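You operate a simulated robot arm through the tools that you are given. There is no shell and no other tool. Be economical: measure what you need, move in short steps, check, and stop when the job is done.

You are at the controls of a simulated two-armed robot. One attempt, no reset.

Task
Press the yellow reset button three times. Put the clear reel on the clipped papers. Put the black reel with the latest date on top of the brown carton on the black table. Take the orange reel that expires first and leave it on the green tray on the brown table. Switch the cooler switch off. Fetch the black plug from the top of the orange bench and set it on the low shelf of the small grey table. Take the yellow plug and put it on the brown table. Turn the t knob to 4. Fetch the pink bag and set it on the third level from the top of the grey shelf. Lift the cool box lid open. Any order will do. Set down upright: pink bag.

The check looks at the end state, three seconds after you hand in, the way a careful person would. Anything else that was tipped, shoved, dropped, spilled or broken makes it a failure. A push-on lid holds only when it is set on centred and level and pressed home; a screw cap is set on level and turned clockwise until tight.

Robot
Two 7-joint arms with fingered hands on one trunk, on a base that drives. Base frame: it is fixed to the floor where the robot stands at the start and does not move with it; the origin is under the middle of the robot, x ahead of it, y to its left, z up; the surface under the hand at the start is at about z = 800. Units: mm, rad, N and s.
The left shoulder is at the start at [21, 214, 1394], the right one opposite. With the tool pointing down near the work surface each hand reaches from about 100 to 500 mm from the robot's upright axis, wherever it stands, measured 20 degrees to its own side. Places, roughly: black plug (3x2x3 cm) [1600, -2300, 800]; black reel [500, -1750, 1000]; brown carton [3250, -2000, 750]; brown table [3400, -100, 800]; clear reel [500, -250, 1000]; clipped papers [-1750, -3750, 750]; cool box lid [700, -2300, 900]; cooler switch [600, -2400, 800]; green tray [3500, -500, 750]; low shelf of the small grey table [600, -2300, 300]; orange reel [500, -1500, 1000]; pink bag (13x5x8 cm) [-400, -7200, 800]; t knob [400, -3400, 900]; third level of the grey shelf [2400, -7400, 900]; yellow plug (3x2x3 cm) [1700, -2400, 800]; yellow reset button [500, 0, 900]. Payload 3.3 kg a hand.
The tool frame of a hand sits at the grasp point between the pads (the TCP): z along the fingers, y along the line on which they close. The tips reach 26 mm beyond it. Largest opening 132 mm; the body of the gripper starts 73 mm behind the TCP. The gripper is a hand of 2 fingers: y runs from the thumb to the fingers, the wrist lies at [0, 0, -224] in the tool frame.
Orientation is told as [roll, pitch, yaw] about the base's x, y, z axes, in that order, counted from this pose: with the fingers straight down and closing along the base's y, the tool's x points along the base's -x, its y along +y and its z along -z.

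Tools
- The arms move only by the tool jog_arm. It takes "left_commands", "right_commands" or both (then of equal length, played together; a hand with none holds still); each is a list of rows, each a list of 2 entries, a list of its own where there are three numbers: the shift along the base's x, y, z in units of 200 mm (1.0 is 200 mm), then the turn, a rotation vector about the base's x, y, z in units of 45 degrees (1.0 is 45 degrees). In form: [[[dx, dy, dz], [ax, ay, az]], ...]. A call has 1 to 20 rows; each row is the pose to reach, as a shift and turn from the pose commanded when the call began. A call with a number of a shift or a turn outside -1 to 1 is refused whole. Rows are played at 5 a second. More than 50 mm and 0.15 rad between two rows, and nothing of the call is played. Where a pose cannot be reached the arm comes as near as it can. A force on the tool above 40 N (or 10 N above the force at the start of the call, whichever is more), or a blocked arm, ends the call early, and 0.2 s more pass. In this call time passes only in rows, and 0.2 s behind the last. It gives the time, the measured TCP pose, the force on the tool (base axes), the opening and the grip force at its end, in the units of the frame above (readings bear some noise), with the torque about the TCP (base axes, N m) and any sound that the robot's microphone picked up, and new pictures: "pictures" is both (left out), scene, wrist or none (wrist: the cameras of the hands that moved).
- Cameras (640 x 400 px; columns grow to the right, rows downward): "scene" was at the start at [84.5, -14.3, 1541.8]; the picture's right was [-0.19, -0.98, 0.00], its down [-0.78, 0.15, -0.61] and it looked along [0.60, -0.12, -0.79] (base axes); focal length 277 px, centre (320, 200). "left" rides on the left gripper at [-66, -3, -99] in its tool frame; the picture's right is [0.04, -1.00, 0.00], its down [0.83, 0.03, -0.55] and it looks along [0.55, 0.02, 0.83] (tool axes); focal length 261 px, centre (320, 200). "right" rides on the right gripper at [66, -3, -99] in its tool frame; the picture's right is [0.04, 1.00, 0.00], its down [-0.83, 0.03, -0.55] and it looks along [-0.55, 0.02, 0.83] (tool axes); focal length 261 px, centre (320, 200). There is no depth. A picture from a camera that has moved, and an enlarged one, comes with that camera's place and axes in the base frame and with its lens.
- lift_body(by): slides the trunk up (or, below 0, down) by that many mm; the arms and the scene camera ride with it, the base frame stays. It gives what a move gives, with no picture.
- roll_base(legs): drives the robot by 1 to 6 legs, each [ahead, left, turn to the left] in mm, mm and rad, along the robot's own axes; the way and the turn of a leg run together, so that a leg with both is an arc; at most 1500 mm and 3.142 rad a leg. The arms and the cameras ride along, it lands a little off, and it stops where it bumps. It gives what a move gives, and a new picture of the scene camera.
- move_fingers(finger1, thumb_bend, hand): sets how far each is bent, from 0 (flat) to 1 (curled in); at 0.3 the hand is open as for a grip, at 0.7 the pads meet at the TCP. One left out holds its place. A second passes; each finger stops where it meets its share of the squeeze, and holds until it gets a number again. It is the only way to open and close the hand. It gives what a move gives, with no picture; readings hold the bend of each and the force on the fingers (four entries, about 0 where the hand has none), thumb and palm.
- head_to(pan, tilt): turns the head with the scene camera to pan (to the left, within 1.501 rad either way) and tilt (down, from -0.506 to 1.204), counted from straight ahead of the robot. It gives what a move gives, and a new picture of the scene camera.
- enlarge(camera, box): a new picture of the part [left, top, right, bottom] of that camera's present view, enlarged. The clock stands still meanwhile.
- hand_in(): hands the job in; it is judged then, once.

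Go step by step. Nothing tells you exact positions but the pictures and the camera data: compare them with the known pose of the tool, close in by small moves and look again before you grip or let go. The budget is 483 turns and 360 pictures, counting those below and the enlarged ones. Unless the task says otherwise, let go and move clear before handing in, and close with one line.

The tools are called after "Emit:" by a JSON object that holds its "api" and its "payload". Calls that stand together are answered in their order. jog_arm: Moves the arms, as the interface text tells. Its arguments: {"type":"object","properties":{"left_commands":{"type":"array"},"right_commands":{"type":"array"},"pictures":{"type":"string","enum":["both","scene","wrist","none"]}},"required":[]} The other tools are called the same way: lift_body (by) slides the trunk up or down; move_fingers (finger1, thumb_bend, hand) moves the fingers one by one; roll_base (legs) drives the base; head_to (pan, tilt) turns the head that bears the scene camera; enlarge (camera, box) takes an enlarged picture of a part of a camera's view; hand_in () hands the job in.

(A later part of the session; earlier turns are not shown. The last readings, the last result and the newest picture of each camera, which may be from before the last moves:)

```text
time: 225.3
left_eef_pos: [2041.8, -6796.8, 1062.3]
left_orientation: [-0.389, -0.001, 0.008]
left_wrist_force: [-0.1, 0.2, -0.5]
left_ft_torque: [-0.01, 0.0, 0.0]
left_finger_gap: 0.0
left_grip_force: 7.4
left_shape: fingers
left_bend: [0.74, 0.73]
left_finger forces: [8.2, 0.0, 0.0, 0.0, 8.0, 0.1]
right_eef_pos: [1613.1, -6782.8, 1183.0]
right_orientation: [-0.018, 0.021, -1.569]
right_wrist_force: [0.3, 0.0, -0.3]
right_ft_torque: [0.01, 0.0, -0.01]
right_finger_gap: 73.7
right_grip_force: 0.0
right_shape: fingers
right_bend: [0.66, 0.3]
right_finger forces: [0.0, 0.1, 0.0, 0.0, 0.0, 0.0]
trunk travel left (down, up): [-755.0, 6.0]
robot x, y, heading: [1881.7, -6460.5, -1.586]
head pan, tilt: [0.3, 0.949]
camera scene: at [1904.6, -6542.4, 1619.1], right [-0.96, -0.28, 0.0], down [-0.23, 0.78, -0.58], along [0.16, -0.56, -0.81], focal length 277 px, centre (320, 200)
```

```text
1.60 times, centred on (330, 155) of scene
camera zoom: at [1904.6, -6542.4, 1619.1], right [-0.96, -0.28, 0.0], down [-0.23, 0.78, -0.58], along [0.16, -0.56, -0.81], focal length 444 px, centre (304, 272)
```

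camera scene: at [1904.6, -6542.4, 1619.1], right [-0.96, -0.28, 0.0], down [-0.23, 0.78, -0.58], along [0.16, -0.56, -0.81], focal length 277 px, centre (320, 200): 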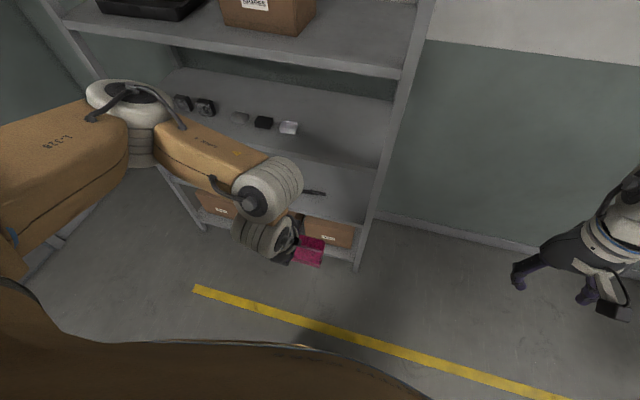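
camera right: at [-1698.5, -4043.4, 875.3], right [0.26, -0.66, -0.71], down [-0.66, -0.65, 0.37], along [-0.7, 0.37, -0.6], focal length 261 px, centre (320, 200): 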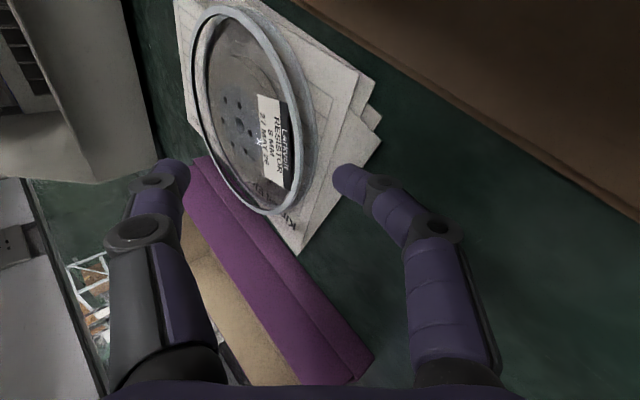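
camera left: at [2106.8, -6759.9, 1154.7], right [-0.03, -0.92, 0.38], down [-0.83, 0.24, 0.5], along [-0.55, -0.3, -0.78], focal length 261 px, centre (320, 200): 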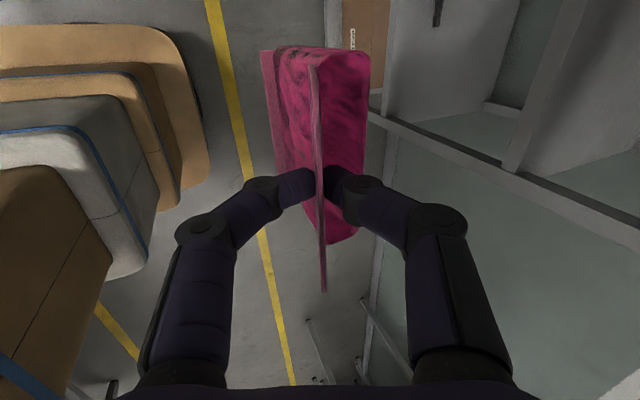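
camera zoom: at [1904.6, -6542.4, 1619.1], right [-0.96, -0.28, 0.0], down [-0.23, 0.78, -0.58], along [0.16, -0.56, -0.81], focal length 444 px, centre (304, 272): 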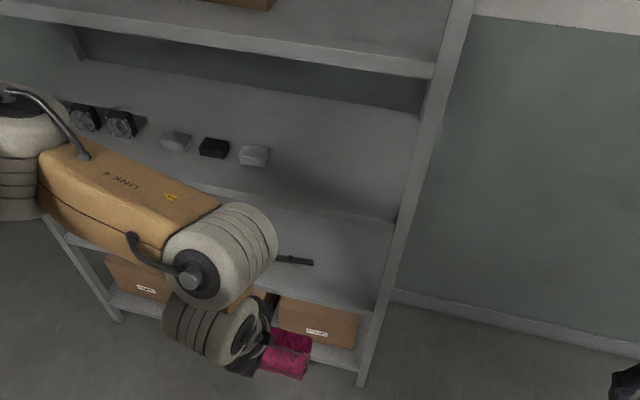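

Shelf front edge is y≈-7197, level z≈922. I'll raise the bag slightly, drive in 330 mm and check.

Emit:
{"api": "jog_arm", "payload": {"left_commands": [[[0, 0, 0.08], [0, 0, 0]], [[0.02, 0, 0.15], [0, 0, 0]]], "pictures": "none"}}

Emit:
{"api": "roll_base", "payload": {"legs": [[330, 0, 0.016]]}}

Emit:
{"api": "enlarge", "payload": {"camera": "left", "box": [0, 0, 640, 400]}}

```text
time: 225.9
left_eef_pos: [2045.3, -6795.7, 1093.5]
left_orientation: [-0.388, 0.0, 0.007]
left_wrist_force: [-0.9, -0.6, -0.5]
left_ft_torque: [0.01, -0.02, 0.04]
left_finger_gap: 0.2
left_grip_force: 8.3
left_shape: fingers
left_bend: [0.74, 0.73]
left_finger forces: [8.2, 0.0, 0.0, 0.0, 8.1, 0.0]
right_eef_pos: [1612.6, -6783.9, 1183.3]
right_orientation: [-0.02, 0.018, -1.569]
right_wrist_force: [0.4, 0.6, -0.4]
right_ft_torque: [0.02, 0.01, -0.02]
right_finger_gap: 73.4
right_grip_force: 0.1
right_shape: fingers
right_bend: [0.66, 0.3]
right_finger forces: [0.1, 0.0, 0.0, 0.0, 0.0, 0.0]
trunk travel left (down, up): [-755.0, 6.0]
robot x, y, heading: [1881.8, -6460.0, -1.584]
head pan, tilt: [0.3, 0.949]
```

```text
time: 228.1
left_eef_pos: [2049.4, -7118.0, 1092.2]
left_orientation: [-0.39, 0.0, 0.025]
left_wrist_force: [-0.1, 0.3, -0.1]
left_ft_torque: [-0.01, 0.01, 0.03]
left_finger_gap: 0.0
left_grip_force: 8.5
left_shape: fingers
left_bend: [0.74, 0.73]
left_finger forces: [8.2, 0.0, 0.0, 0.1, 8.1, 0.0]
right_eef_pos: [1615.5, -7114.0, 1183.5]
right_orientation: [-0.019, 0.021, -1.551]
right_wrist_force: [-0.2, 0.3, 0.9]
right_ft_torque: [0.05, 0.01, 0.02]
right_finger_gap: 73.8
right_grip_force: 0.0
right_shape: fingers
right_bend: [0.66, 0.3]
right_finger forces: [0.1, 0.0, 0.1, 0.0, 0.0, 0.0]
trunk travel left (down, up): [-755.0, 6.0]
robot x, y, heading: [1882.1, -6784.5, -1.566]
head pan, tilt: [0.3, 0.949]
camera scene: at [1904.0, -6867.4, 1619.0], right [-0.95, -0.3, 0.0], down [-0.24, 0.78, -0.58], along [0.17, -0.56, -0.81], focal length 277 px, centre (320, 200)
```

scene: 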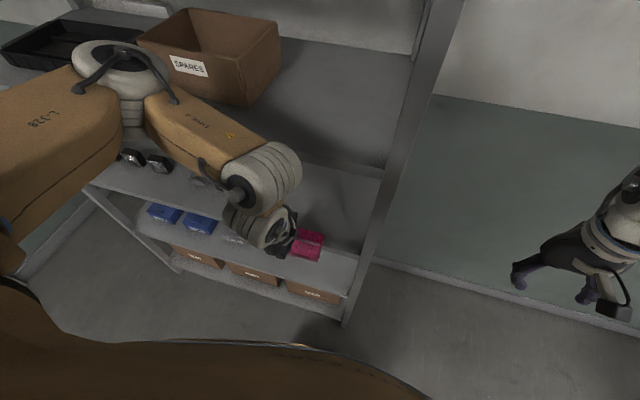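

```text
1.00 times, centred on (320, 200) of left (not enlarged: the box is as wide or as high as the picture)
camera zoom: at [2114.5, -7080.9, 1184.6], right [-0.02, -0.93, 0.38], down [-0.84, 0.22, 0.5], along [-0.54, -0.31, -0.78], focal length 261 px, centre (320, 200)
```

zoom: 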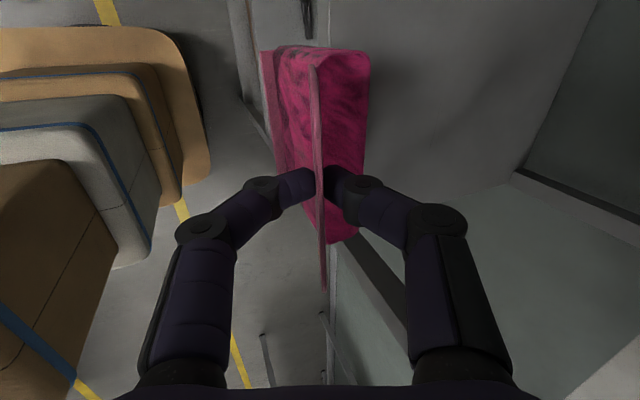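

The elbow would come close to the carton if I drove closer, so I'll extend the arm the remaining ~75 mm instead.

Emit:
{"api": "jog_arm", "payload": {"left_commands": [[[0, -0.12, 0], [0, 0, 0]], [[0, -0.25, 0], [0, 0, 0]], [[0, -0.36, 0], [0, 0, 0]]], "pictures": "both"}}

```text
time: 228.9
left_eef_pos: [2047.7, -7189.5, 1091.5]
left_orientation: [-0.389, 0.001, 0.028]
left_wrist_force: [0.2, -0.5, 0.0]
left_ft_torque: [0.01, -0.03, 0.01]
left_finger_gap: 0.0
left_grip_force: 8.1
left_shape: fingers
left_bend: [0.74, 0.73]
left_finger forces: [8.2, 0.0, 0.1, 0.0, 8.2, 0.1]
right_eef_pos: [1616.4, -7113.2, 1182.5]
right_orientation: [-0.017, 0.022, -1.547]
right_wrist_force: [0.4, 0.0, -0.3]
right_ft_torque: [-0.01, -0.02, 0.01]
right_finger_gap: 73.7
right_grip_force: 0.0
right_shape: fingers
right_bend: [0.66, 0.3]
right_finger forces: [0.0, 0.1, 0.0, 0.0, 0.0, 0.0]
trunk travel left (down, up): [-755.0, 6.0]
robot x, y, heading: [1883.8, -6784.2, -1.565]
head pan, tilt: [0.3, 0.949]
camera scene: at [1904.1, -6866.7, 1619.0], right [-0.95, -0.3, 0.0], down [-0.24, 0.78, -0.58], along [0.17, -0.56, -0.81], focal length 277 px, centre (320, 200)
camera left: at [2113.5, -7152.3, 1184.7], right [-0.02, -0.93, 0.38], down [-0.84, 0.22, 0.5], along [-0.54, -0.31, -0.78], focal length 261 px, centre (320, 200)
```

scene: 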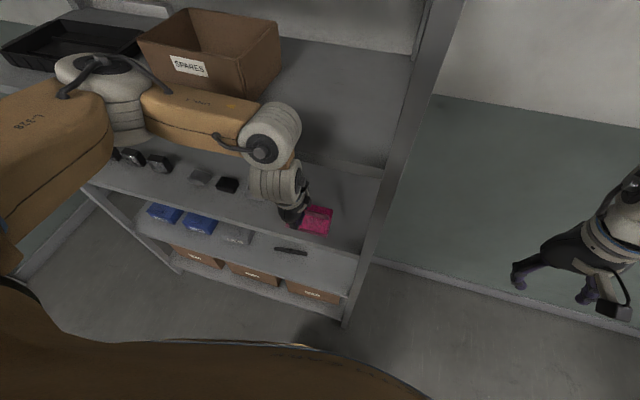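
left: 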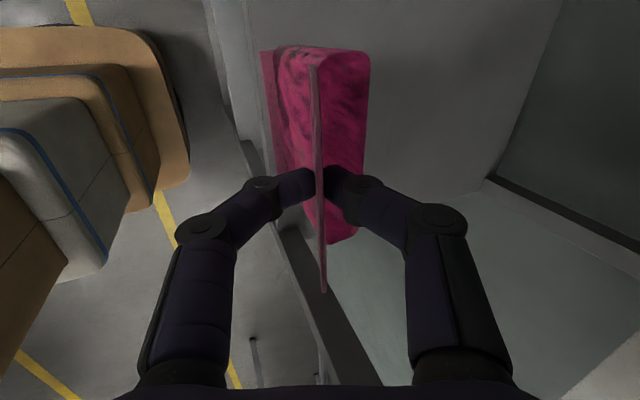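

The bag is over the third level just behind the front edge. I'll lower it step by step.

Emit:
{"api": "jog_arm", "payload": {"left_commands": [[[0, 0, -0.1], [0, 0, 0]], [[0, 0, -0.2], [0, 0, 0]], [[0, 0, -0.26], [0, 0, 0]]], "pictures": "wrist"}}

```text
time: 229.7
left_eef_pos: [2049.3, -7190.8, 1039.9]
left_orientation: [-0.39, -0.003, 0.026]
left_wrist_force: [-0.7, 0.1, -0.2]
left_ft_torque: [-0.02, 0.05, 0.04]
left_finger_gap: 0.0
left_grip_force: 8.0
left_shape: fingers
left_bend: [0.74, 0.73]
left_finger forces: [8.1, 0.0, 0.0, 0.0, 8.2, 0.0]
right_eef_pos: [1615.7, -7114.6, 1183.9]
right_orientation: [-0.019, 0.021, -1.549]
right_wrist_force: [0.5, 0.8, 0.5]
right_ft_torque: [0.02, -0.01, 0.02]
right_finger_gap: 73.6
right_grip_force: 0.0
right_shape: fingers
right_bend: [0.66, 0.3]
right_finger forces: [0.1, 0.0, 0.0, 0.1, 0.0, 0.0]
trunk travel left (down, up): [-755.0, 6.0]
robot x, y, heading: [1883.6, -6785.7, -1.568]
head pan, tilt: [0.3, 0.949]
camera left: at [2114.4, -7153.3, 1132.5], right [-0.02, -0.92, 0.38], down [-0.84, 0.22, 0.5], along [-0.54, -0.31, -0.78], focal length 261 px, centre (320, 200)
```

left: 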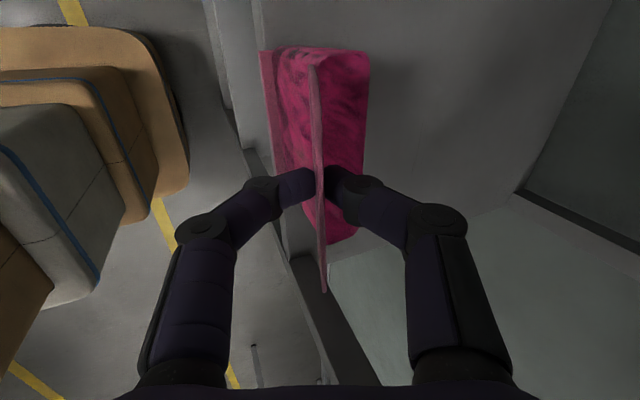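

Emit:
{"api": "jog_arm", "payload": {"left_commands": [[[0, 0, -0.03], [0, 0, 0]], [[0, 0, -0.06], [0, 0, 0]], [[0, 0, -0.09], [0, 0, 0]]], "pictures": "wrist"}}

```text
time: 230.5
left_eef_pos: [2049.4, -7190.1, 1025.3]
left_orientation: [-0.394, -0.001, 0.028]
left_wrist_force: [1.6, 2.2, 21.9]
left_ft_torque: [-0.17, -0.05, 0.0]
left_finger_gap: 0.0
left_grip_force: 13.8
left_shape: fingers
left_bend: [0.76, 0.74]
left_finger forces: [10.5, 0.0, 0.0, 0.1, 17.5, 0.0]
right_eef_pos: [1617.3, -7113.2, 1183.2]
right_orientation: [-0.019, 0.019, -1.546]
right_wrist_force: [-0.3, -0.1, 0.0]
right_ft_torque: [0.03, 0.01, 0.0]
right_finger_gap: 74.0
right_grip_force: 0.0
right_shape: fingers
right_bend: [0.66, 0.3]
right_finger forces: [0.0, 0.1, 0.1, 0.1, 0.1, 0.1]
trunk travel left (down, up): [-755.0, 6.0]
robot x, y, heading: [1881.5, -6787.2, -1.567]
head pan, tilt: [0.3, 0.949]
camera left: at [2114.0, -7152.8, 1116.7], right [-0.02, -0.92, 0.38], down [-0.84, 0.22, 0.5], along [-0.54, -0.31, -0.78], focal length 261 px, centre (320, 200)
```

left: 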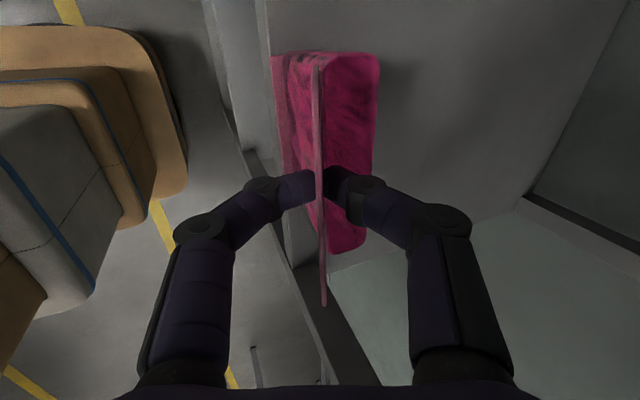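

Contact. I'll ease up 4 mm and release gradually.

Emit:
{"api": "jog_arm", "payload": {"left_commands": [[[0, 0, 0.02], [0, 0, 0]]], "pictures": "none"}}

Emit:
{"api": "move_fingers", "payload": {"hand": "left", "finger1": 0.66, "thumb_bend": 0.66}}

Emit:
{"api": "enlarge", "payload": {"camera": "left", "box": [160, 0, 480, 300]}}

```text
time: 230.9
left_eef_pos: [2049.3, -7188.1, 1026.3]
left_orientation: [-0.388, -0.002, 0.026]
left_wrist_force: [-0.2, 0.7, 6.2]
left_ft_torque: [-0.08, 0.03, 0.01]
left_finger_gap: 0.0
left_grip_force: 9.7
left_shape: fingers
left_bend: [0.76, 0.74]
left_finger forces: [8.6, 0.1, 0.1, 0.1, 11.2, 0.0]
right_eef_pos: [1616.2, -7112.5, 1181.7]
right_orientation: [-0.019, 0.02, -1.548]
right_wrist_force: [-0.1, 0.6, -0.8]
right_ft_torque: [-0.03, 0.02, 0.0]
right_finger_gap: 73.8
right_grip_force: 0.1
right_shape: fingers
right_bend: [0.66, 0.3]
right_finger forces: [0.1, 0.0, 0.1, 0.0, 0.1, 0.0]
trunk travel left (down, up): [-755.0, 6.0]
robot x, y, heading: [1882.2, -6786.5, -1.566]
head pan, tilt: [0.3, 0.949]
```

```text
time: 231.9
left_eef_pos: [2051.0, -7189.7, 1027.2]
left_orientation: [-0.389, -0.002, 0.025]
left_wrist_force: [0.0, 1.0, 0.6]
left_ft_torque: [0.04, -0.03, -0.01]
left_finger_gap: 13.2
left_grip_force: 0.1
left_shape: fingers
left_bend: [0.66, 0.66]
left_finger forces: [0.0, 0.0, 0.0, 0.0, 0.1, 0.0]
right_eef_pos: [1616.6, -7113.5, 1183.6]
right_orientation: [-0.019, 0.021, -1.549]
right_wrist_force: [-0.4, -0.2, 0.3]
right_ft_torque: [-0.03, -0.04, -0.02]
right_finger_gap: 73.8
right_grip_force: 0.1
right_shape: fingers
right_bend: [0.66, 0.3]
right_finger forces: [0.0, 0.1, 0.0, 0.0, 0.0, 0.0]
trunk travel left (down, up): [-755.0, 6.0]
robot x, y, heading: [1879.8, -6786.3, -1.563]
head pan, tilt: [0.3, 0.949]
```

```text
1.33 times, centred on (320, 150) of left
camera zoom: at [2114.3, -7152.9, 1119.3], right [-0.02, -0.93, 0.38], down [-0.84, 0.22, 0.5], along [-0.54, -0.31, -0.78], focal length 348 px, centre (320, 267)
```

zoom: 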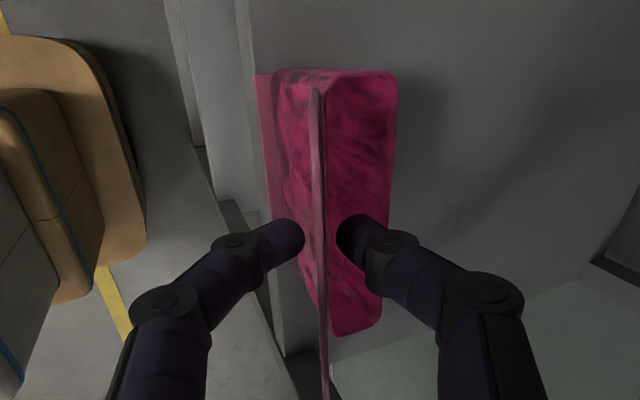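

It's standing free. I'll withdraw along the tool axis, then back off.

Emit:
{"api": "jog_arm", "payload": {"left_commands": [[[0, 0.07, 0.16], [0, 0, 0]], [[0, 0.14, 0.33], [0, 0, 0]], [[0, 0.25, 0.42], [0, 0, 0]], [[0, 0.45, 0.45], [0, 0, 0]]], "pictures": "none"}}

Emit:
{"api": "roll_base", "payload": {"legs": [[-350, 0, 0]]}}

Emit:
{"api": "head_to", "payload": {"pan": 0.15, "tilt": 0.6}}

Emit:
{"api": "enlarge", "payload": {"camera": "scene", "box": [140, 150, 400, 350]}}

```text
time: 232.9
left_eef_pos: [2049.8, -7100.8, 1116.4]
left_orientation: [-0.391, -0.001, 0.026]
left_wrist_force: [-1.1, -0.2, -0.2]
left_ft_torque: [-0.04, 0.03, 0.01]
left_finger_gap: 13.4
left_grip_force: 0.0
left_shape: fingers
left_bend: [0.66, 0.66]
left_finger forces: [0.1, 0.0, 0.1, 0.0, 0.1, 0.1]
right_eef_pos: [1615.2, -7112.8, 1182.1]
right_orientation: [-0.017, 0.019, -1.547]
right_wrist_force: [0.4, -0.2, -0.4]
right_ft_torque: [0.0, 0.02, 0.02]
right_finger_gap: 73.7
right_grip_force: 0.1
right_shape: fingers
right_bend: [0.66, 0.3]
right_finger forces: [0.0, 0.1, 0.1, 0.0, 0.1, 0.1]
trunk travel left (down, up): [-755.0, 6.0]
robot x, y, heading: [1886.1, -6790.0, -1.569]
head pan, tilt: [0.3, 0.949]
```

```text
time: 235.2
left_eef_pos: [2047.0, -6751.1, 1114.8]
left_orientation: [-0.389, -0.001, 0.019]
left_wrist_force: [0.5, 0.1, 0.0]
left_ft_torque: [-0.02, -0.01, -0.01]
left_finger_gap: 13.3
left_grip_force: 0.1
left_shape: fingers
left_bend: [0.66, 0.66]
left_finger forces: [0.0, 0.0, 0.1, 0.1, 0.0, 0.0]
right_eef_pos: [1613.9, -6760.9, 1182.6]
right_orientation: [-0.02, 0.02, -1.557]
right_wrist_force: [0.0, 0.6, -1.1]
right_ft_torque: [-0.03, -0.01, -0.04]
right_finger_gap: 73.8
right_grip_force: 0.0
right_shape: fingers
right_bend: [0.66, 0.3]
right_finger forces: [0.0, 0.0, 0.0, 0.0, 0.0, 0.0]
trunk travel left (down, up): [-755.0, 6.0]
robot x, y, heading: [1882.0, -6436.4, -1.58]
head pan, tilt: [0.3, 0.949]
camera scene: at [1903.6, -6515.6, 1619.1], right [-0.96, -0.29, 0.0], down [-0.24, 0.78, -0.58], along [0.17, -0.56, -0.81], focal length 277 px, centre (320, 200)
```

scene: 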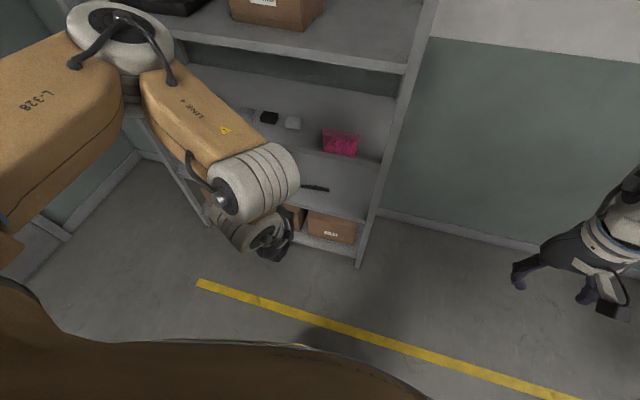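

```text
time: 236.0
left_eef_pos: [2048.2, -6750.9, 1113.6]
left_orientation: [-0.389, 0.0, 0.019]
left_wrist_force: [-0.3, -0.3, -0.1]
left_ft_torque: [0.01, 0.02, 0.0]
left_finger_gap: 13.1
left_grip_force: 0.1
left_shape: fingers
left_bend: [0.66, 0.66]
left_finger forces: [0.1, 0.0, 0.1, 0.1, 0.0, 0.1]
right_eef_pos: [1614.7, -6760.9, 1183.0]
right_orientation: [-0.02, 0.02, -1.556]
right_wrist_force: [0.0, -0.3, -0.2]
right_ft_torque: [0.01, 0.01, 0.01]
right_finger_gap: 73.6
right_grip_force: 0.0
right_shape: fingers
right_bend: [0.66, 0.3]
right_finger forces: [0.0, 0.1, 0.1, 0.1, 0.0, 0.0]
trunk travel left (down, up): [-755.0, 6.0]
robot x, y, heading: [1882.3, -6438.3, -1.578]
head pan, tilt: [0.15, 0.6]
camera scene: at [1895.3, -6534.4, 1647.3], right [-0.99, -0.15, 0.0], down [-0.08, 0.56, -0.82], along [0.12, -0.82, -0.57], focal length 277 px, centre (320, 200)
```

scene: 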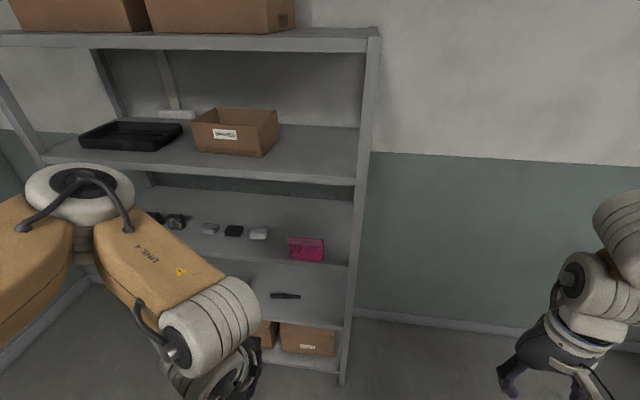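

```text
2.00 times, centred on (270, 250) of scene
camera zoom: at [1895.3, -6534.4, 1647.3], right [-0.99, -0.15, 0.0], down [-0.08, 0.56, -0.82], along [0.12, -0.82, -0.57], focal length 555 px, centre (420, 100)
```

zoom: 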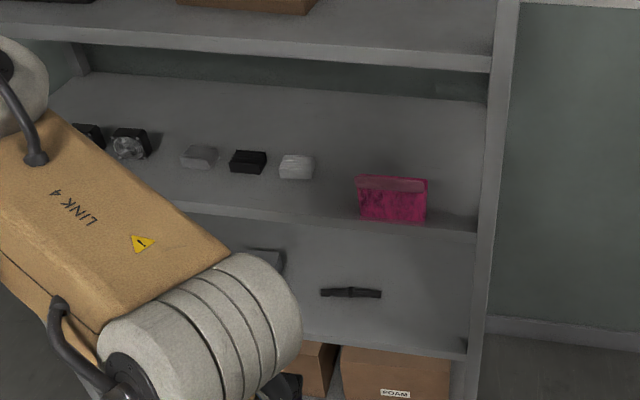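

Emit:
{"api": "enlarge", "payload": {"camera": "scene", "box": [270, 220, 350, 280]}}

```text
6.67 times, centred on (310, 250) of scene
camera zoom: at [1895.3, -6534.4, 1647.3], right [-0.99, -0.15, 0.0], down [-0.08, 0.56, -0.82], along [0.12, -0.82, -0.57], focal length 1850 px, centre (387, -133)
```

zoom: 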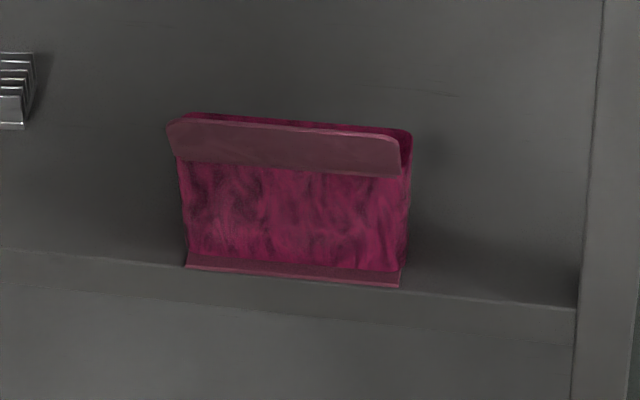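

The pink bag stands upright on the third level. I'll level the left hand, return it to neutral yaw, then drive back to the front aisle.

Emit:
{"api": "jog_arm", "payload": {"left_commands": [[[0, 0.05, 0.05], [0.17, 0, 0]], [[0, 0.1, 0.1], [0.34, 0, 0]], [[0, 0.15, 0.15], [0.5, 0, 0]]], "pictures": "none"}}

Emit:
{"api": "jog_arm", "payload": {"left_commands": [[[0, 0, 0], [0, 0, -0.18]], [[0, 0, 0], [0, 0, -0.36]], [[0, 0, 0], [0, 0, -0.54]], [[0, 0, 0], [0, 0, -0.72]], [[0, 0, 0], [0, 0, -0.9]], [[0, 0, 0], [0, 0, -1.0]]], "pictures": "none"}}

Emit:
{"api": "jog_arm", "payload": {"left_commands": [[[0, 0, 0], [0, 0, -0.18]], [[0, 0, 0], [0, 0, -0.36]], [[0, 0, 0], [0, 0, -0.54]], [[0, 0, 0], [0, 0, -0.72]], [[0, 0, 0], [0, 0, -0.9]], [[0, 0, 0], [0, 0, -1.0]]], "pictures": "none"}}

Emit:
{"api": "roll_base", "payload": {"legs": [[0, 0, -1.57], [1200, 0, 0], [1060, 0, 0], [0, 0, -1.56]]}}

```text
time: 236.8
left_eef_pos: [2047.9, -6720.3, 1144.5]
left_orientation: [0.004, -0.007, 0.018]
left_wrist_force: [0.0, 0.6, -0.4]
left_ft_torque: [-0.01, 0.0, -0.02]
left_finger_gap: 13.3
left_grip_force: 0.0
left_shape: fingers
left_bend: [0.66, 0.66]
left_finger forces: [0.0, 0.0, 0.0, 0.0, 0.1, 0.0]
right_eef_pos: [1613.7, -6760.7, 1182.4]
right_orientation: [-0.019, 0.021, -1.556]
right_wrist_force: [0.0, -0.2, -0.7]
right_ft_torque: [0.0, -0.01, -0.04]
right_finger_gap: 74.0
right_grip_force: 0.1
right_shape: fingers
right_bend: [0.66, 0.3]
right_finger forces: [0.0, 0.1, 0.1, 0.0, 0.0, 0.0]
trunk travel left (down, up): [-755.0, 6.0]
robot x, y, heading: [1881.4, -6437.3, -1.575]
head pan, tilt: [0.15, 0.6]
```

```text
time: 238.2
left_eef_pos: [2049.0, -6720.9, 1145.2]
left_orientation: [0.004, -0.007, -0.767]
left_wrist_force: [0.3, 0.0, 0.2]
left_ft_torque: [0.03, 0.02, 0.03]
left_finger_gap: 13.6
left_grip_force: 0.0
left_shape: fingers
left_bend: [0.66, 0.66]
left_finger forces: [0.0, 0.1, 0.0, 0.0, 0.0, 0.1]
right_eef_pos: [1615.2, -6760.2, 1182.1]
right_orientation: [-0.019, 0.019, -1.558]
right_wrist_force: [-0.3, -0.8, 0.2]
right_ft_torque: [0.01, 0.0, 0.01]
right_finger_gap: 73.6
right_grip_force: 0.1
right_shape: fingers
right_bend: [0.66, 0.3]
right_finger forces: [0.0, 0.0, 0.0, 0.0, 0.0, 0.0]
trunk travel left (down, up): [-755.0, 6.0]
robot x, y, heading: [1884.0, -6440.5, -1.574]
head pan, tilt: [0.15, 0.6]
```

```text
time: 239.6
left_eef_pos: [2047.2, -6721.7, 1143.9]
left_orientation: [0.003, -0.006, -1.557]
left_wrist_force: [0.6, -0.2, -0.2]
left_ft_torque: [0.01, 0.0, 0.0]
left_finger_gap: 13.5
left_grip_force: 0.0
left_shape: fingers
left_bend: [0.66, 0.66]
left_finger forces: [0.0, 0.1, 0.0, 0.0, 0.0, 0.0]
right_eef_pos: [1614.5, -6760.8, 1182.4]
right_orientation: [-0.02, 0.021, -1.555]
right_wrist_force: [0.9, 0.2, -0.5]
right_ft_torque: [0.03, -0.02, -0.03]
right_finger_gap: 73.9
right_grip_force: 0.0
right_shape: fingers
right_bend: [0.66, 0.3]
right_finger forces: [0.0, 0.0, 0.0, 0.1, 0.1, 0.0]
trunk travel left (down, up): [-755.0, 6.0]
robot x, y, heading: [1884.1, -6438.8, -1.573]
head pan, tilt: [0.15, 0.6]
```

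```text
time: 258.6
left_eef_pos: [-590.6, -6130.2, 1144.6]
left_orientation: [0.005, -0.007, 1.586]
left_wrist_force: [-1.1, 0.1, -0.4]
left_ft_torque: [0.02, -0.04, -0.01]
left_finger_gap: 13.6
left_grip_force: 0.0
left_shape: fingers
left_bend: [0.66, 0.66]
left_finger forces: [0.0, 0.0, 0.0, 0.0, 0.1, 0.1]
right_eef_pos: [-156.5, -6090.7, 1182.9]
right_orientation: [-0.019, 0.022, 1.582]
right_wrist_force: [-0.7, -0.6, -0.5]
right_ft_torque: [0.02, 0.03, -0.02]
right_finger_gap: 73.6
right_grip_force: 0.1
right_shape: fingers
right_bend: [0.66, 0.3]
right_finger forces: [0.0, 0.0, 0.1, 0.1, 0.1, 0.0]
trunk travel left (down, up): [-755.0, 6.0]
robot x, y, heading: [-423.5, -6414.5, 1.566]
head pan, tilt: [0.15, 0.6]
camera scene: at [-436.3, -6317.3, 1647.4], right [0.99, 0.14, 0.0], down [0.08, -0.56, -0.82], along [-0.12, 0.82, -0.57], focal length 277 px, centre (320, 200)
```

scene: 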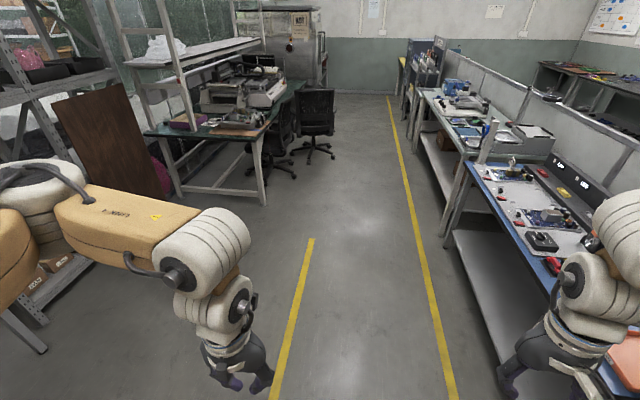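

Drive up the aisle to the machine with the knobs (y≈-3400) and face it.

Emit:
{"api": "roll_base", "payload": {"legs": [[1500, 0, 0], [1450, 0, 0], [0, 0, -1.57]]}}

Emit:
{"api": "head_to", "payload": {"pan": 0.0, "tilt": 0.6}}

```text
time: 276.6
left_eef_pos: [-112.2, -3324.8, 1145.3]
left_orientation: [0.003, -0.007, -0.005]
left_wrist_force: [0.2, 0.3, 0.0]
left_ft_torque: [0.01, -0.06, -0.02]
left_finger_gap: 13.6
left_grip_force: 0.1
left_shape: fingers
left_bend: [0.66, 0.66]
left_finger forces: [0.0, 0.0, 0.0, 0.0, 0.0, 0.1]
right_eef_pos: [-80.9, -3759.2, 1182.4]
right_orientation: [-0.018, 0.019, -0.009]
right_wrist_force: [0.0, -0.5, 0.7]
right_ft_torque: [0.0, 0.03, 0.01]
right_finger_gap: 73.3
right_grip_force: 0.1
right_shape: fingers
right_bend: [0.66, 0.3]
right_finger forces: [0.0, 0.0, 0.1, 0.1, 0.0, 0.0]
trunk travel left (down, up): [-755.0, 6.0]
robot x, y, heading: [-400.5, -3487.7, -0.029]
head pan, tilt: [0.15, 0.6]
camera scene: at [-302.0, -3473.7, 1647.4], right [0.12, -0.99, 0.0], down [-0.56, -0.07, -0.82], along [0.82, 0.1, -0.57], focal length 277 px, centre (320, 200)
```

scene: 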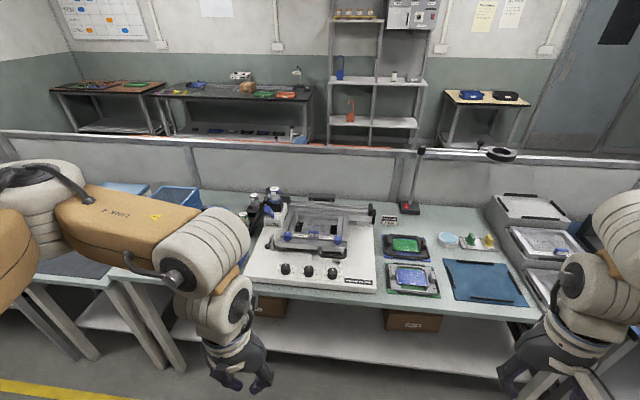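

```text
time: 277.3
left_eef_pos: [-112.0, -3324.1, 1145.1]
left_orientation: [0.005, -0.008, -0.006]
left_wrist_force: [1.3, -0.2, -0.7]
left_ft_torque: [-0.01, -0.02, -0.03]
left_finger_gap: 13.4
left_grip_force: 0.1
left_shape: fingers
left_bend: [0.66, 0.66]
left_finger forces: [0.0, 0.0, 0.1, 0.0, 0.0, 0.1]
right_eef_pos: [-82.1, -3759.1, 1183.0]
right_orientation: [-0.017, 0.018, -0.009]
right_wrist_force: [0.6, -0.2, 0.9]
right_ft_torque: [0.01, -0.02, -0.03]
right_finger_gap: 73.6
right_grip_force: 0.1
right_shape: fingers
right_bend: [0.66, 0.3]
right_finger forces: [0.1, 0.1, 0.0, 0.0, 0.0, 0.0]
trunk travel left (down, up): [-755.0, 6.0]
robot x, y, heading: [-400.2, -3484.3, -0.026]
head pan, tilt: [0.0, 0.6]
camera scene: at [-301.4, -3486.8, 1647.4], right [-0.03, -1.0, 0.0], down [-0.56, 0.01, -0.82], along [0.82, -0.02, -0.57], focal length 277 px, centre (320, 200)
```

scene: 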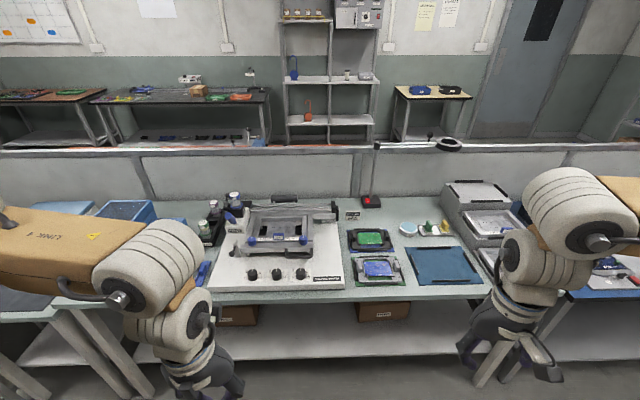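

Emit:
{"api": "enlarge", "payload": {"camera": "scene", "box": [200, 190, 360, 300]}}

```text
3.64 times, centred on (280, 245) of scene
camera zoom: at [-301.4, -3486.8, 1647.4], right [-0.03, -1.0, 0.0], down [-0.56, 0.01, -0.82], along [0.82, -0.02, -0.57], focal length 1009 px, centre (466, 36)
```

zoom: 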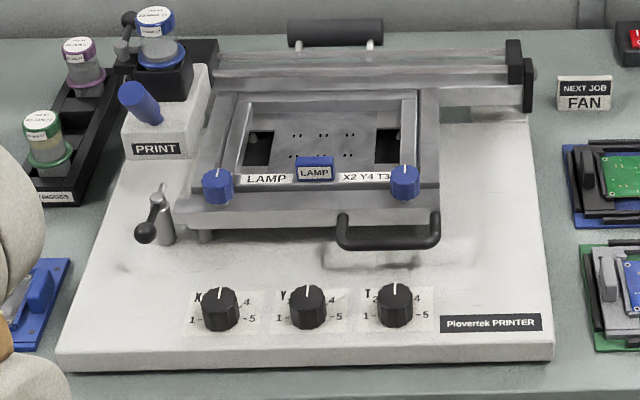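

The T knob is at about (360, -3435) and points to 3. It needs 45° clockwise to reach 4. I'll drive in to put the left hand over it.

Emit:
{"api": "roll_base", "payload": {"legs": [[345, -82, 0.026]]}}

Emit:
{"api": "move_fingers", "payload": {"hand": "left", "finger1": 0.5, "thumb_bend": 0.5}}

Emit:
{"api": "head_to", "payload": {"pan": 0.25, "tilt": 0.95}}

```text
time: 279.6
left_eef_pos: [227.3, -3405.6, 1144.8]
left_orientation: [0.004, -0.007, 0.018]
left_wrist_force: [-1.3, -0.4, 0.3]
left_ft_torque: [0.02, 0.01, 0.0]
left_finger_gap: 13.3
left_grip_force: 0.0
left_shape: fingers
left_bend: [0.66, 0.66]
left_finger forces: [0.0, 0.1, 0.0, 0.0, 0.1, 0.0]
right_eef_pos: [269.2, -3838.1, 1182.6]
right_orientation: [-0.019, 0.023, 0.015]
right_wrist_force: [-0.8, 0.6, 0.3]
right_ft_torque: [-0.03, 0.02, -0.02]
right_finger_gap: 73.9
right_grip_force: 0.1
right_shape: fingers
right_bend: [0.66, 0.3]
right_finger forces: [0.0, 0.1, 0.0, 0.0, 0.0, 0.0]
trunk travel left (down, up): [-755.0, 6.0]
robot x, y, heading: [-60.5, -3569.5, -0.002]
head pan, tilt: [0.0, 0.6]
camera scene: at [42.6, -3572.2, 1647.4], right [0.0, -1.0, 0.0], down [-0.57, 0.0, -0.82], along [0.82, 0.0, -0.57], focal length 277 px, centre (320, 200)
```

scene: 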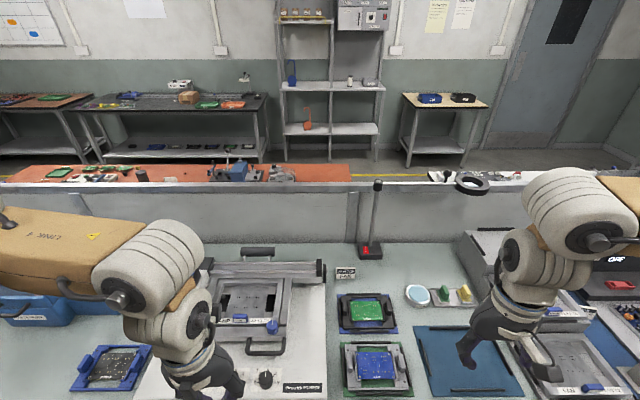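

```text
time: 280.6
left_eef_pos: [227.7, -3404.9, 1145.1]
left_orientation: [0.004, -0.008, 0.019]
left_wrist_force: [0.4, 0.1, -0.9]
left_ft_torque: [0.0, -0.02, 0.03]
left_finger_gap: 65.8
left_grip_force: 0.0
left_shape: fingers
left_bend: [0.5, 0.5]
left_finger forces: [0.0, 0.0, 0.0, 0.0, 0.1, 0.0]
right_eef_pos: [268.7, -3838.6, 1182.7]
right_orientation: [-0.021, 0.02, 0.015]
right_wrist_force: [-0.6, -0.2, 0.3]
right_ft_torque: [0.02, 0.0, 0.01]
right_finger_gap: 73.9
right_grip_force: 0.1
right_shape: fingers
right_bend: [0.66, 0.3]
right_finger forces: [0.1, 0.0, 0.0, 0.0, 0.0, 0.1]
trunk travel left (down, up): [-755.0, 6.0]
robot x, y, heading: [-59.6, -3571.6, -0.004]
head pan, tilt: [0.0, 0.6]
```

```text
time: 281.4
left_eef_pos: [227.2, -3405.0, 1144.6]
left_orientation: [0.004, -0.007, 0.019]
left_wrist_force: [-0.3, 0.7, 0.2]
left_ft_torque: [0.01, -0.05, -0.02]
left_finger_gap: 65.8
left_grip_force: 0.0
left_shape: fingers
left_bend: [0.5, 0.5]
left_finger forces: [0.0, 0.0, 0.1, 0.1, 0.1, 0.0]
right_eef_pos: [267.5, -3839.3, 1182.9]
right_orientation: [-0.019, 0.02, 0.014]
right_wrist_force: [0.8, 0.4, -0.1]
right_ft_torque: [-0.01, 0.0, -0.03]
right_finger_gap: 73.7
right_grip_force: 0.0
right_shape: fingers
right_bend: [0.66, 0.3]
right_finger forces: [0.0, 0.0, 0.0, 0.0, 0.1, 0.1]
trunk travel left (down, up): [-755.0, 6.0]
robot x, y, heading: [-56.1, -3572.4, -0.0]
head pan, tilt: [0.25, 0.949]
camera scene: at [24.2, -3554.1, 1619.1], right [0.24, -0.97, 0.0], down [-0.79, -0.2, -0.58], along [0.56, 0.14, -0.81], focal length 277 px, centre (320, 200)
```

scene: 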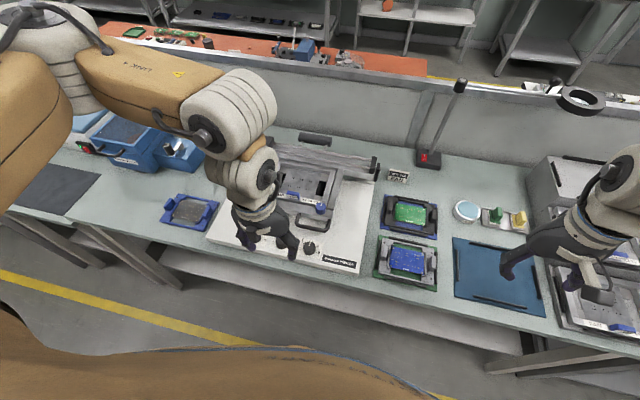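

The T knob is at (370, -3434, ~866). I'll bring the left hand above it.

Emit:
{"api": "jog_arm", "payload": {"left_commands": [[[0.15, -0.03, -0.15], [0, 0, 0]], [[0.3, -0.06, -0.3], [0, 0, 0]], [[0.45, -0.09, -0.45], [0, 0, 0]], [[0.6, -0.12, -0.6], [0, 0, 0]], [[0.715, -0.145, -0.8], [0, 0, 0]]], "pictures": "both"}}

```text
time: 282.6
left_eef_pos: [366.9, -3434.0, 985.6]
left_orientation: [0.002, -0.007, 0.017]
left_wrist_force: [-0.4, -0.4, -0.2]
left_ft_torque: [0.0, 0.01, -0.02]
left_finger_gap: 65.9
left_grip_force: 0.1
left_shape: fingers
left_bend: [0.5, 0.5]
left_finger forces: [0.1, 0.1, 0.1, 0.1, 0.0, 0.1]
right_eef_pos: [268.7, -3839.6, 1181.3]
right_orientation: [-0.017, 0.022, 0.016]
right_wrist_force: [-0.8, -0.1, 1.1]
right_ft_torque: [-0.02, -0.04, 0.04]
right_finger_gap: 73.8
right_grip_force: 0.1
right_shape: fingers
right_bend: [0.66, 0.3]
right_finger forces: [0.1, 0.0, 0.0, 0.1, 0.0, 0.1]
trunk travel left (down, up): [-755.0, 6.0]
robot x, y, heading: [-56.3, -3574.9, -0.002]
head pan, tilt: [0.25, 0.949]
camera scene: at [24.5, -3555.0, 1619.0], right [0.24, -0.97, 0.0], down [-0.79, -0.2, -0.58], along [0.56, 0.14, -0.81], focal length 277 px, centre (320, 200)
camera left: at [432.0, -3435.5, 1085.0], right [-0.02, -1.0, 0.0], down [-0.84, 0.02, 0.55], along [-0.55, 0.02, -0.84], focal length 261 px, centre (320, 200)
```

scene: 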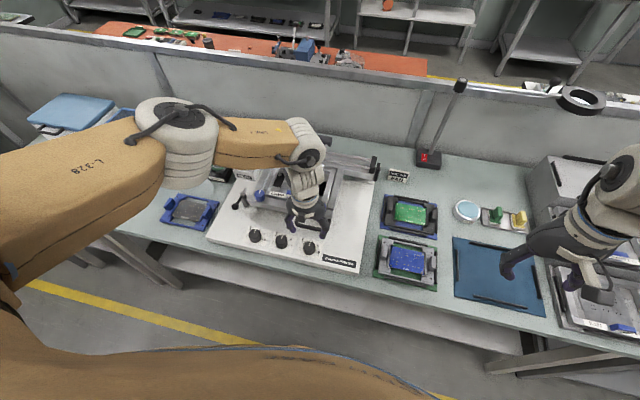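
left: 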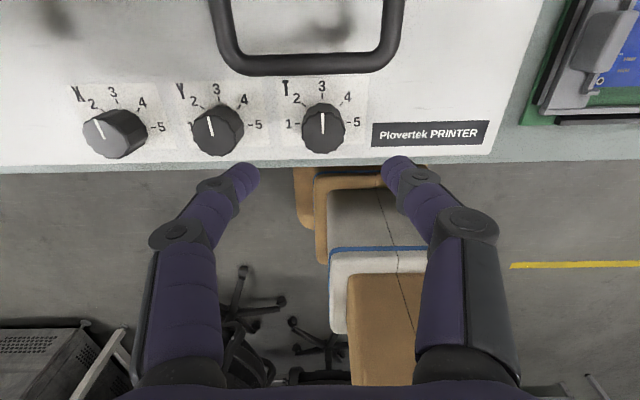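

The T knob is centred and points to 3; 4 is 45° clockwise. I'll descend around it.

Emit:
{"api": "jog_arm", "payload": {"left_commands": [[[0, 0, -0.15], [0, 0, 0]], [[-0.005, 0, -0.3], [0, 0, 0]], [[-0.005, 0, -0.4], [0, 0, 0]], [[-0.005, 0, -0.46], [0, 0, 0]]], "pictures": "wrist"}}

```text
time: 283.6
left_eef_pos: [360.8, -3436.0, 899.6]
left_orientation: [0.002, -0.009, 0.019]
left_wrist_force: [0.3, -0.2, 0.1]
left_ft_torque: [0.03, -0.01, 0.0]
left_finger_gap: 65.9
left_grip_force: 0.0
left_shape: fingers
left_bend: [0.5, 0.5]
left_finger forces: [0.0, 0.0, 0.0, 0.0, 0.0, 0.0]
left hand out of reach, approached as far as the arm can: row 3, 4
right_eef_pos: [269.3, -3839.4, 1182.6]
right_orientation: [-0.021, 0.022, 0.017]
right_wrist_force: [0.1, 0.3, 1.1]
right_ft_torque: [-0.02, -0.04, 0.0]
right_finger_gap: 74.1
right_grip_force: 0.1
right_shape: fingers
right_bend: [0.66, 0.3]
right_finger forces: [0.0, 0.1, 0.0, 0.1, 0.0, 0.1]
trunk travel left (down, up): [-755.0, 6.0]
robot x, y, heading: [-54.9, -3570.4, -0.005]
head pan, tilt: [0.25, 0.949]
camera left: at [425.0, -3437.3, 998.3], right [-0.02, -1.0, 0.0], down [-0.84, 0.02, 0.55], along [-0.55, 0.01, -0.84], focal length 261 px, centre (320, 200)
```

left: 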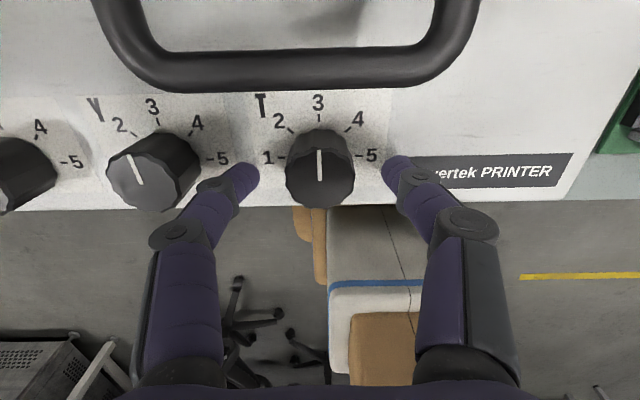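

At the arm's lower limit with the trunk high; I'll raise the hand, then lower the trunk.

Emit:
{"api": "jog_arm", "payload": {"left_commands": [[[0.01, 0, 0.2], [0, 0, 0]], [[0.02, 0, 0.4], [0, 0, 0]], [[0.025, 0, 0.5], [0, 0, 0]]], "pictures": "none"}}

Emit:
{"api": "lift_body", "payload": {"by": -100}}

```text
time: 284.4
left_eef_pos: [367.9, -3434.7, 999.5]
left_orientation: [0.002, -0.008, 0.02]
left_wrist_force: [0.6, -0.8, 0.5]
left_ft_torque: [0.03, -0.01, -0.03]
left_finger_gap: 66.3
left_grip_force: 0.1
left_shape: fingers
left_bend: [0.5, 0.5]
left_finger forces: [0.1, 0.0, 0.0, 0.1, 0.1, 0.0]
right_eef_pos: [268.6, -3839.5, 1182.6]
right_orientation: [-0.019, 0.021, 0.015]
right_wrist_force: [-0.4, 0.4, -0.2]
right_ft_torque: [-0.06, 0.02, -0.02]
right_finger_gap: 73.6
right_grip_force: 0.1
right_shape: fingers
right_bend: [0.66, 0.3]
right_finger forces: [0.0, 0.0, 0.0, 0.1, 0.0, 0.1]
trunk travel left (down, up): [-755.0, 6.0]
robot x, y, heading: [-59.6, -3571.8, -0.003]
head pan, tilt: [0.25, 0.949]
```

```text
time: 285.7
left_eef_pos: [365.1, -3434.1, 898.3]
left_orientation: [0.003, -0.007, 0.021]
left_wrist_force: [-0.1, 0.1, 0.2]
left_ft_torque: [-0.01, -0.01, 0.01]
left_finger_gap: 66.2
left_grip_force: 0.0
left_shape: fingers
left_bend: [0.5, 0.5]
left_finger forces: [0.0, 0.1, 0.0, 0.0, 0.0, 0.1]
right_eef_pos: [267.6, -3838.4, 1082.9]
right_orientation: [-0.018, 0.019, 0.017]
right_wrist_force: [-0.4, -0.1, 0.1]
right_ft_torque: [-0.01, -0.05, -0.01]
right_finger_gap: 73.6
right_grip_force: 0.1
right_shape: fingers
right_bend: [0.66, 0.3]
right_finger forces: [0.0, 0.0, 0.1, 0.0, 0.1, 0.0]
trunk travel left (down, up): [-655.0, 106.0]
robot x, y, heading: [-56.0, -3570.5, -0.003]
head pan, tilt: [0.25, 0.949]
```

Emit:
{"api": "jog_arm", "payload": {"left_commands": [[[0, 0, -0.03], [0, 0, 0]], [[0, 0, -0.06], [0, 0, 0]], [[0, 0, -0.08], [0, 0, 0]]], "pictures": "none"}}

Emit:
{"api": "move_fingers", "payload": {"hand": "left", "finger1": 0.68, "thumb_bend": 0.68}}

Emit:
{"api": "enlarge", "payload": {"camera": "left", "box": [160, 60, 480, 260]}}

```text
time: 286.4
left_eef_pos: [367.0, -3436.3, 891.8]
left_orientation: [-0.001, -0.011, 0.021]
left_wrist_force: [-8.9, 1.6, 31.7]
left_ft_torque: [-0.13, 0.39, -0.02]
left_finger_gap: 66.8
left_grip_force: 15.3
left_shape: fingers
left_bend: [0.51, 0.5]
left_finger forces: [13.1, 0.0, 0.1, 0.0, 18.5, 0.1]
right_eef_pos: [265.7, -3840.1, 1083.2]
right_orientation: [-0.018, 0.016, 0.017]
right_wrist_force: [0.2, 0.2, -0.1]
right_ft_torque: [0.04, -0.01, 0.01]
right_finger_gap: 73.7
right_grip_force: 0.0
right_shape: fingers
right_bend: [0.66, 0.3]
right_finger forces: [0.1, 0.0, 0.0, 0.1, 0.0, 0.1]
trunk travel left (down, up): [-655.0, 106.0]
robot x, y, heading: [-54.0, -3573.6, 0.001]
head pan, tilt: [0.25, 0.949]
stopped in row 3 (left hand): the force on the tool passed its limit at 46 N (the readings are from after the stop); the commanded pose is now the measured one
```

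```text
time: 287.4
left_eef_pos: [368.9, -3435.4, 890.5]
left_orientation: [0.001, -0.015, 0.021]
left_wrist_force: [1.5, -4.0, 14.2]
left_ft_torque: [-0.13, -0.01, 0.05]
left_finger_gap: 28.3
left_grip_force: 13.2
left_shape: fingers
left_bend: [0.64, 0.65]
left_finger forces: [12.4, 0.0, 0.0, 0.1, 14.3, 0.0]
right_eef_pos: [268.0, -3840.3, 1082.2]
right_orientation: [-0.017, 0.018, 0.017]
right_wrist_force: [-0.2, -0.1, 0.6]
right_ft_torque: [-0.01, 0.0, -0.01]
right_finger_gap: 73.5
right_grip_force: 0.1
right_shape: fingers
right_bend: [0.66, 0.3]
right_finger forces: [0.0, 0.1, 0.0, 0.0, 0.0, 0.1]
trunk travel left (down, up): [-655.0, 106.0]
robot x, y, heading: [-59.4, -3576.8, -0.003]
head pan, tilt: [0.25, 0.949]
```

```text
2.00 times, centred on (320, 160) of left
camera zoom: at [433.0, -3437.0, 990.6], right [-0.02, -1.0, 0.0], down [-0.84, 0.02, 0.54], along [-0.54, 0.01, -0.84], focal length 521 px, centre (320, 280)
```

zoom: 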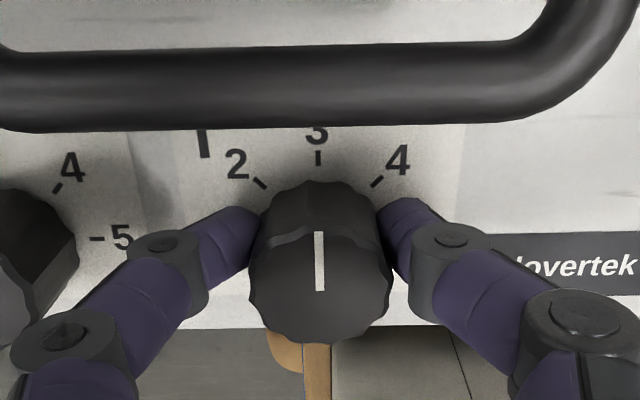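

The tips touched the panel, so I'll raise 3 mm and turn the knob 45° clockwise.

Emit:
{"api": "jog_arm", "payload": {"left_commands": [[[0, 0, 0.02], [0, 0, 0]], [[0, 0, 0.02], [0, 0, -0.15]], [[0, 0, 0.02], [0, 0, -0.3]], [[0, 0, 0.02], [0, 0, -0.45]], [[0, 0, 0.02], [0, 0, -0.6]], [[0, 0, 0.02], [0, 0, -0.75]], [[0, 0, 0.02], [0, 0, -0.9]], [[0, 0, 0.02], [0, 0, -1.0]]], "pictures": "wrist"}}

```text
time: 289.2
left_eef_pos: [367.7, -3436.6, 893.5]
left_orientation: [0.0, -0.012, -0.767]
left_wrist_force: [1.3, -10.2, -7.5]
left_ft_torque: [-0.19, -0.08, 0.02]
left_finger_gap: 29.3
left_grip_force: 7.5
left_shape: fingers
left_bend: [0.62, 0.63]
left_finger forces: [3.9, 0.1, 0.0, 0.0, 10.6, 0.1]
right_eef_pos: [268.5, -3839.0, 1080.6]
right_orientation: [-0.018, 0.019, 0.015]
right_wrist_force: [0.6, -0.6, -0.5]
right_ft_torque: [0.02, -0.02, 0.03]
right_finger_gap: 73.7
right_grip_force: 0.0
right_shape: fingers
right_bend: [0.66, 0.3]
right_finger forces: [0.0, 0.1, 0.0, 0.0, 0.0, 0.0]
trunk travel left (down, up): [-655.0, 106.0]
robot x, y, heading: [-58.3, -3572.0, -0.003]
head pan, tilt: [0.25, 0.949]
camera left: at [413.3, -3482.6, 993.7], right [-0.72, -0.69, 0.0], down [-0.58, 0.61, 0.54], along [-0.38, 0.39, -0.84], focal length 261 px, centre (320, 200)
```

left: 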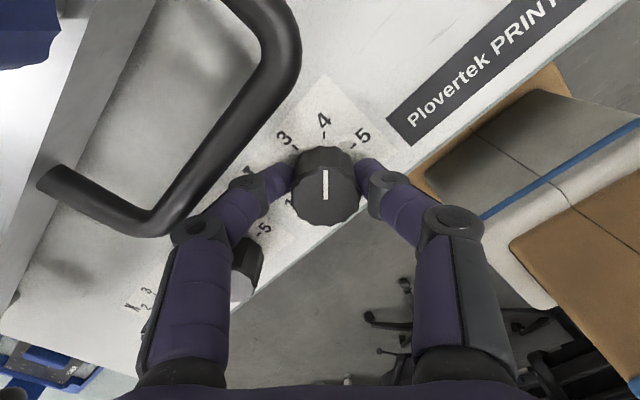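

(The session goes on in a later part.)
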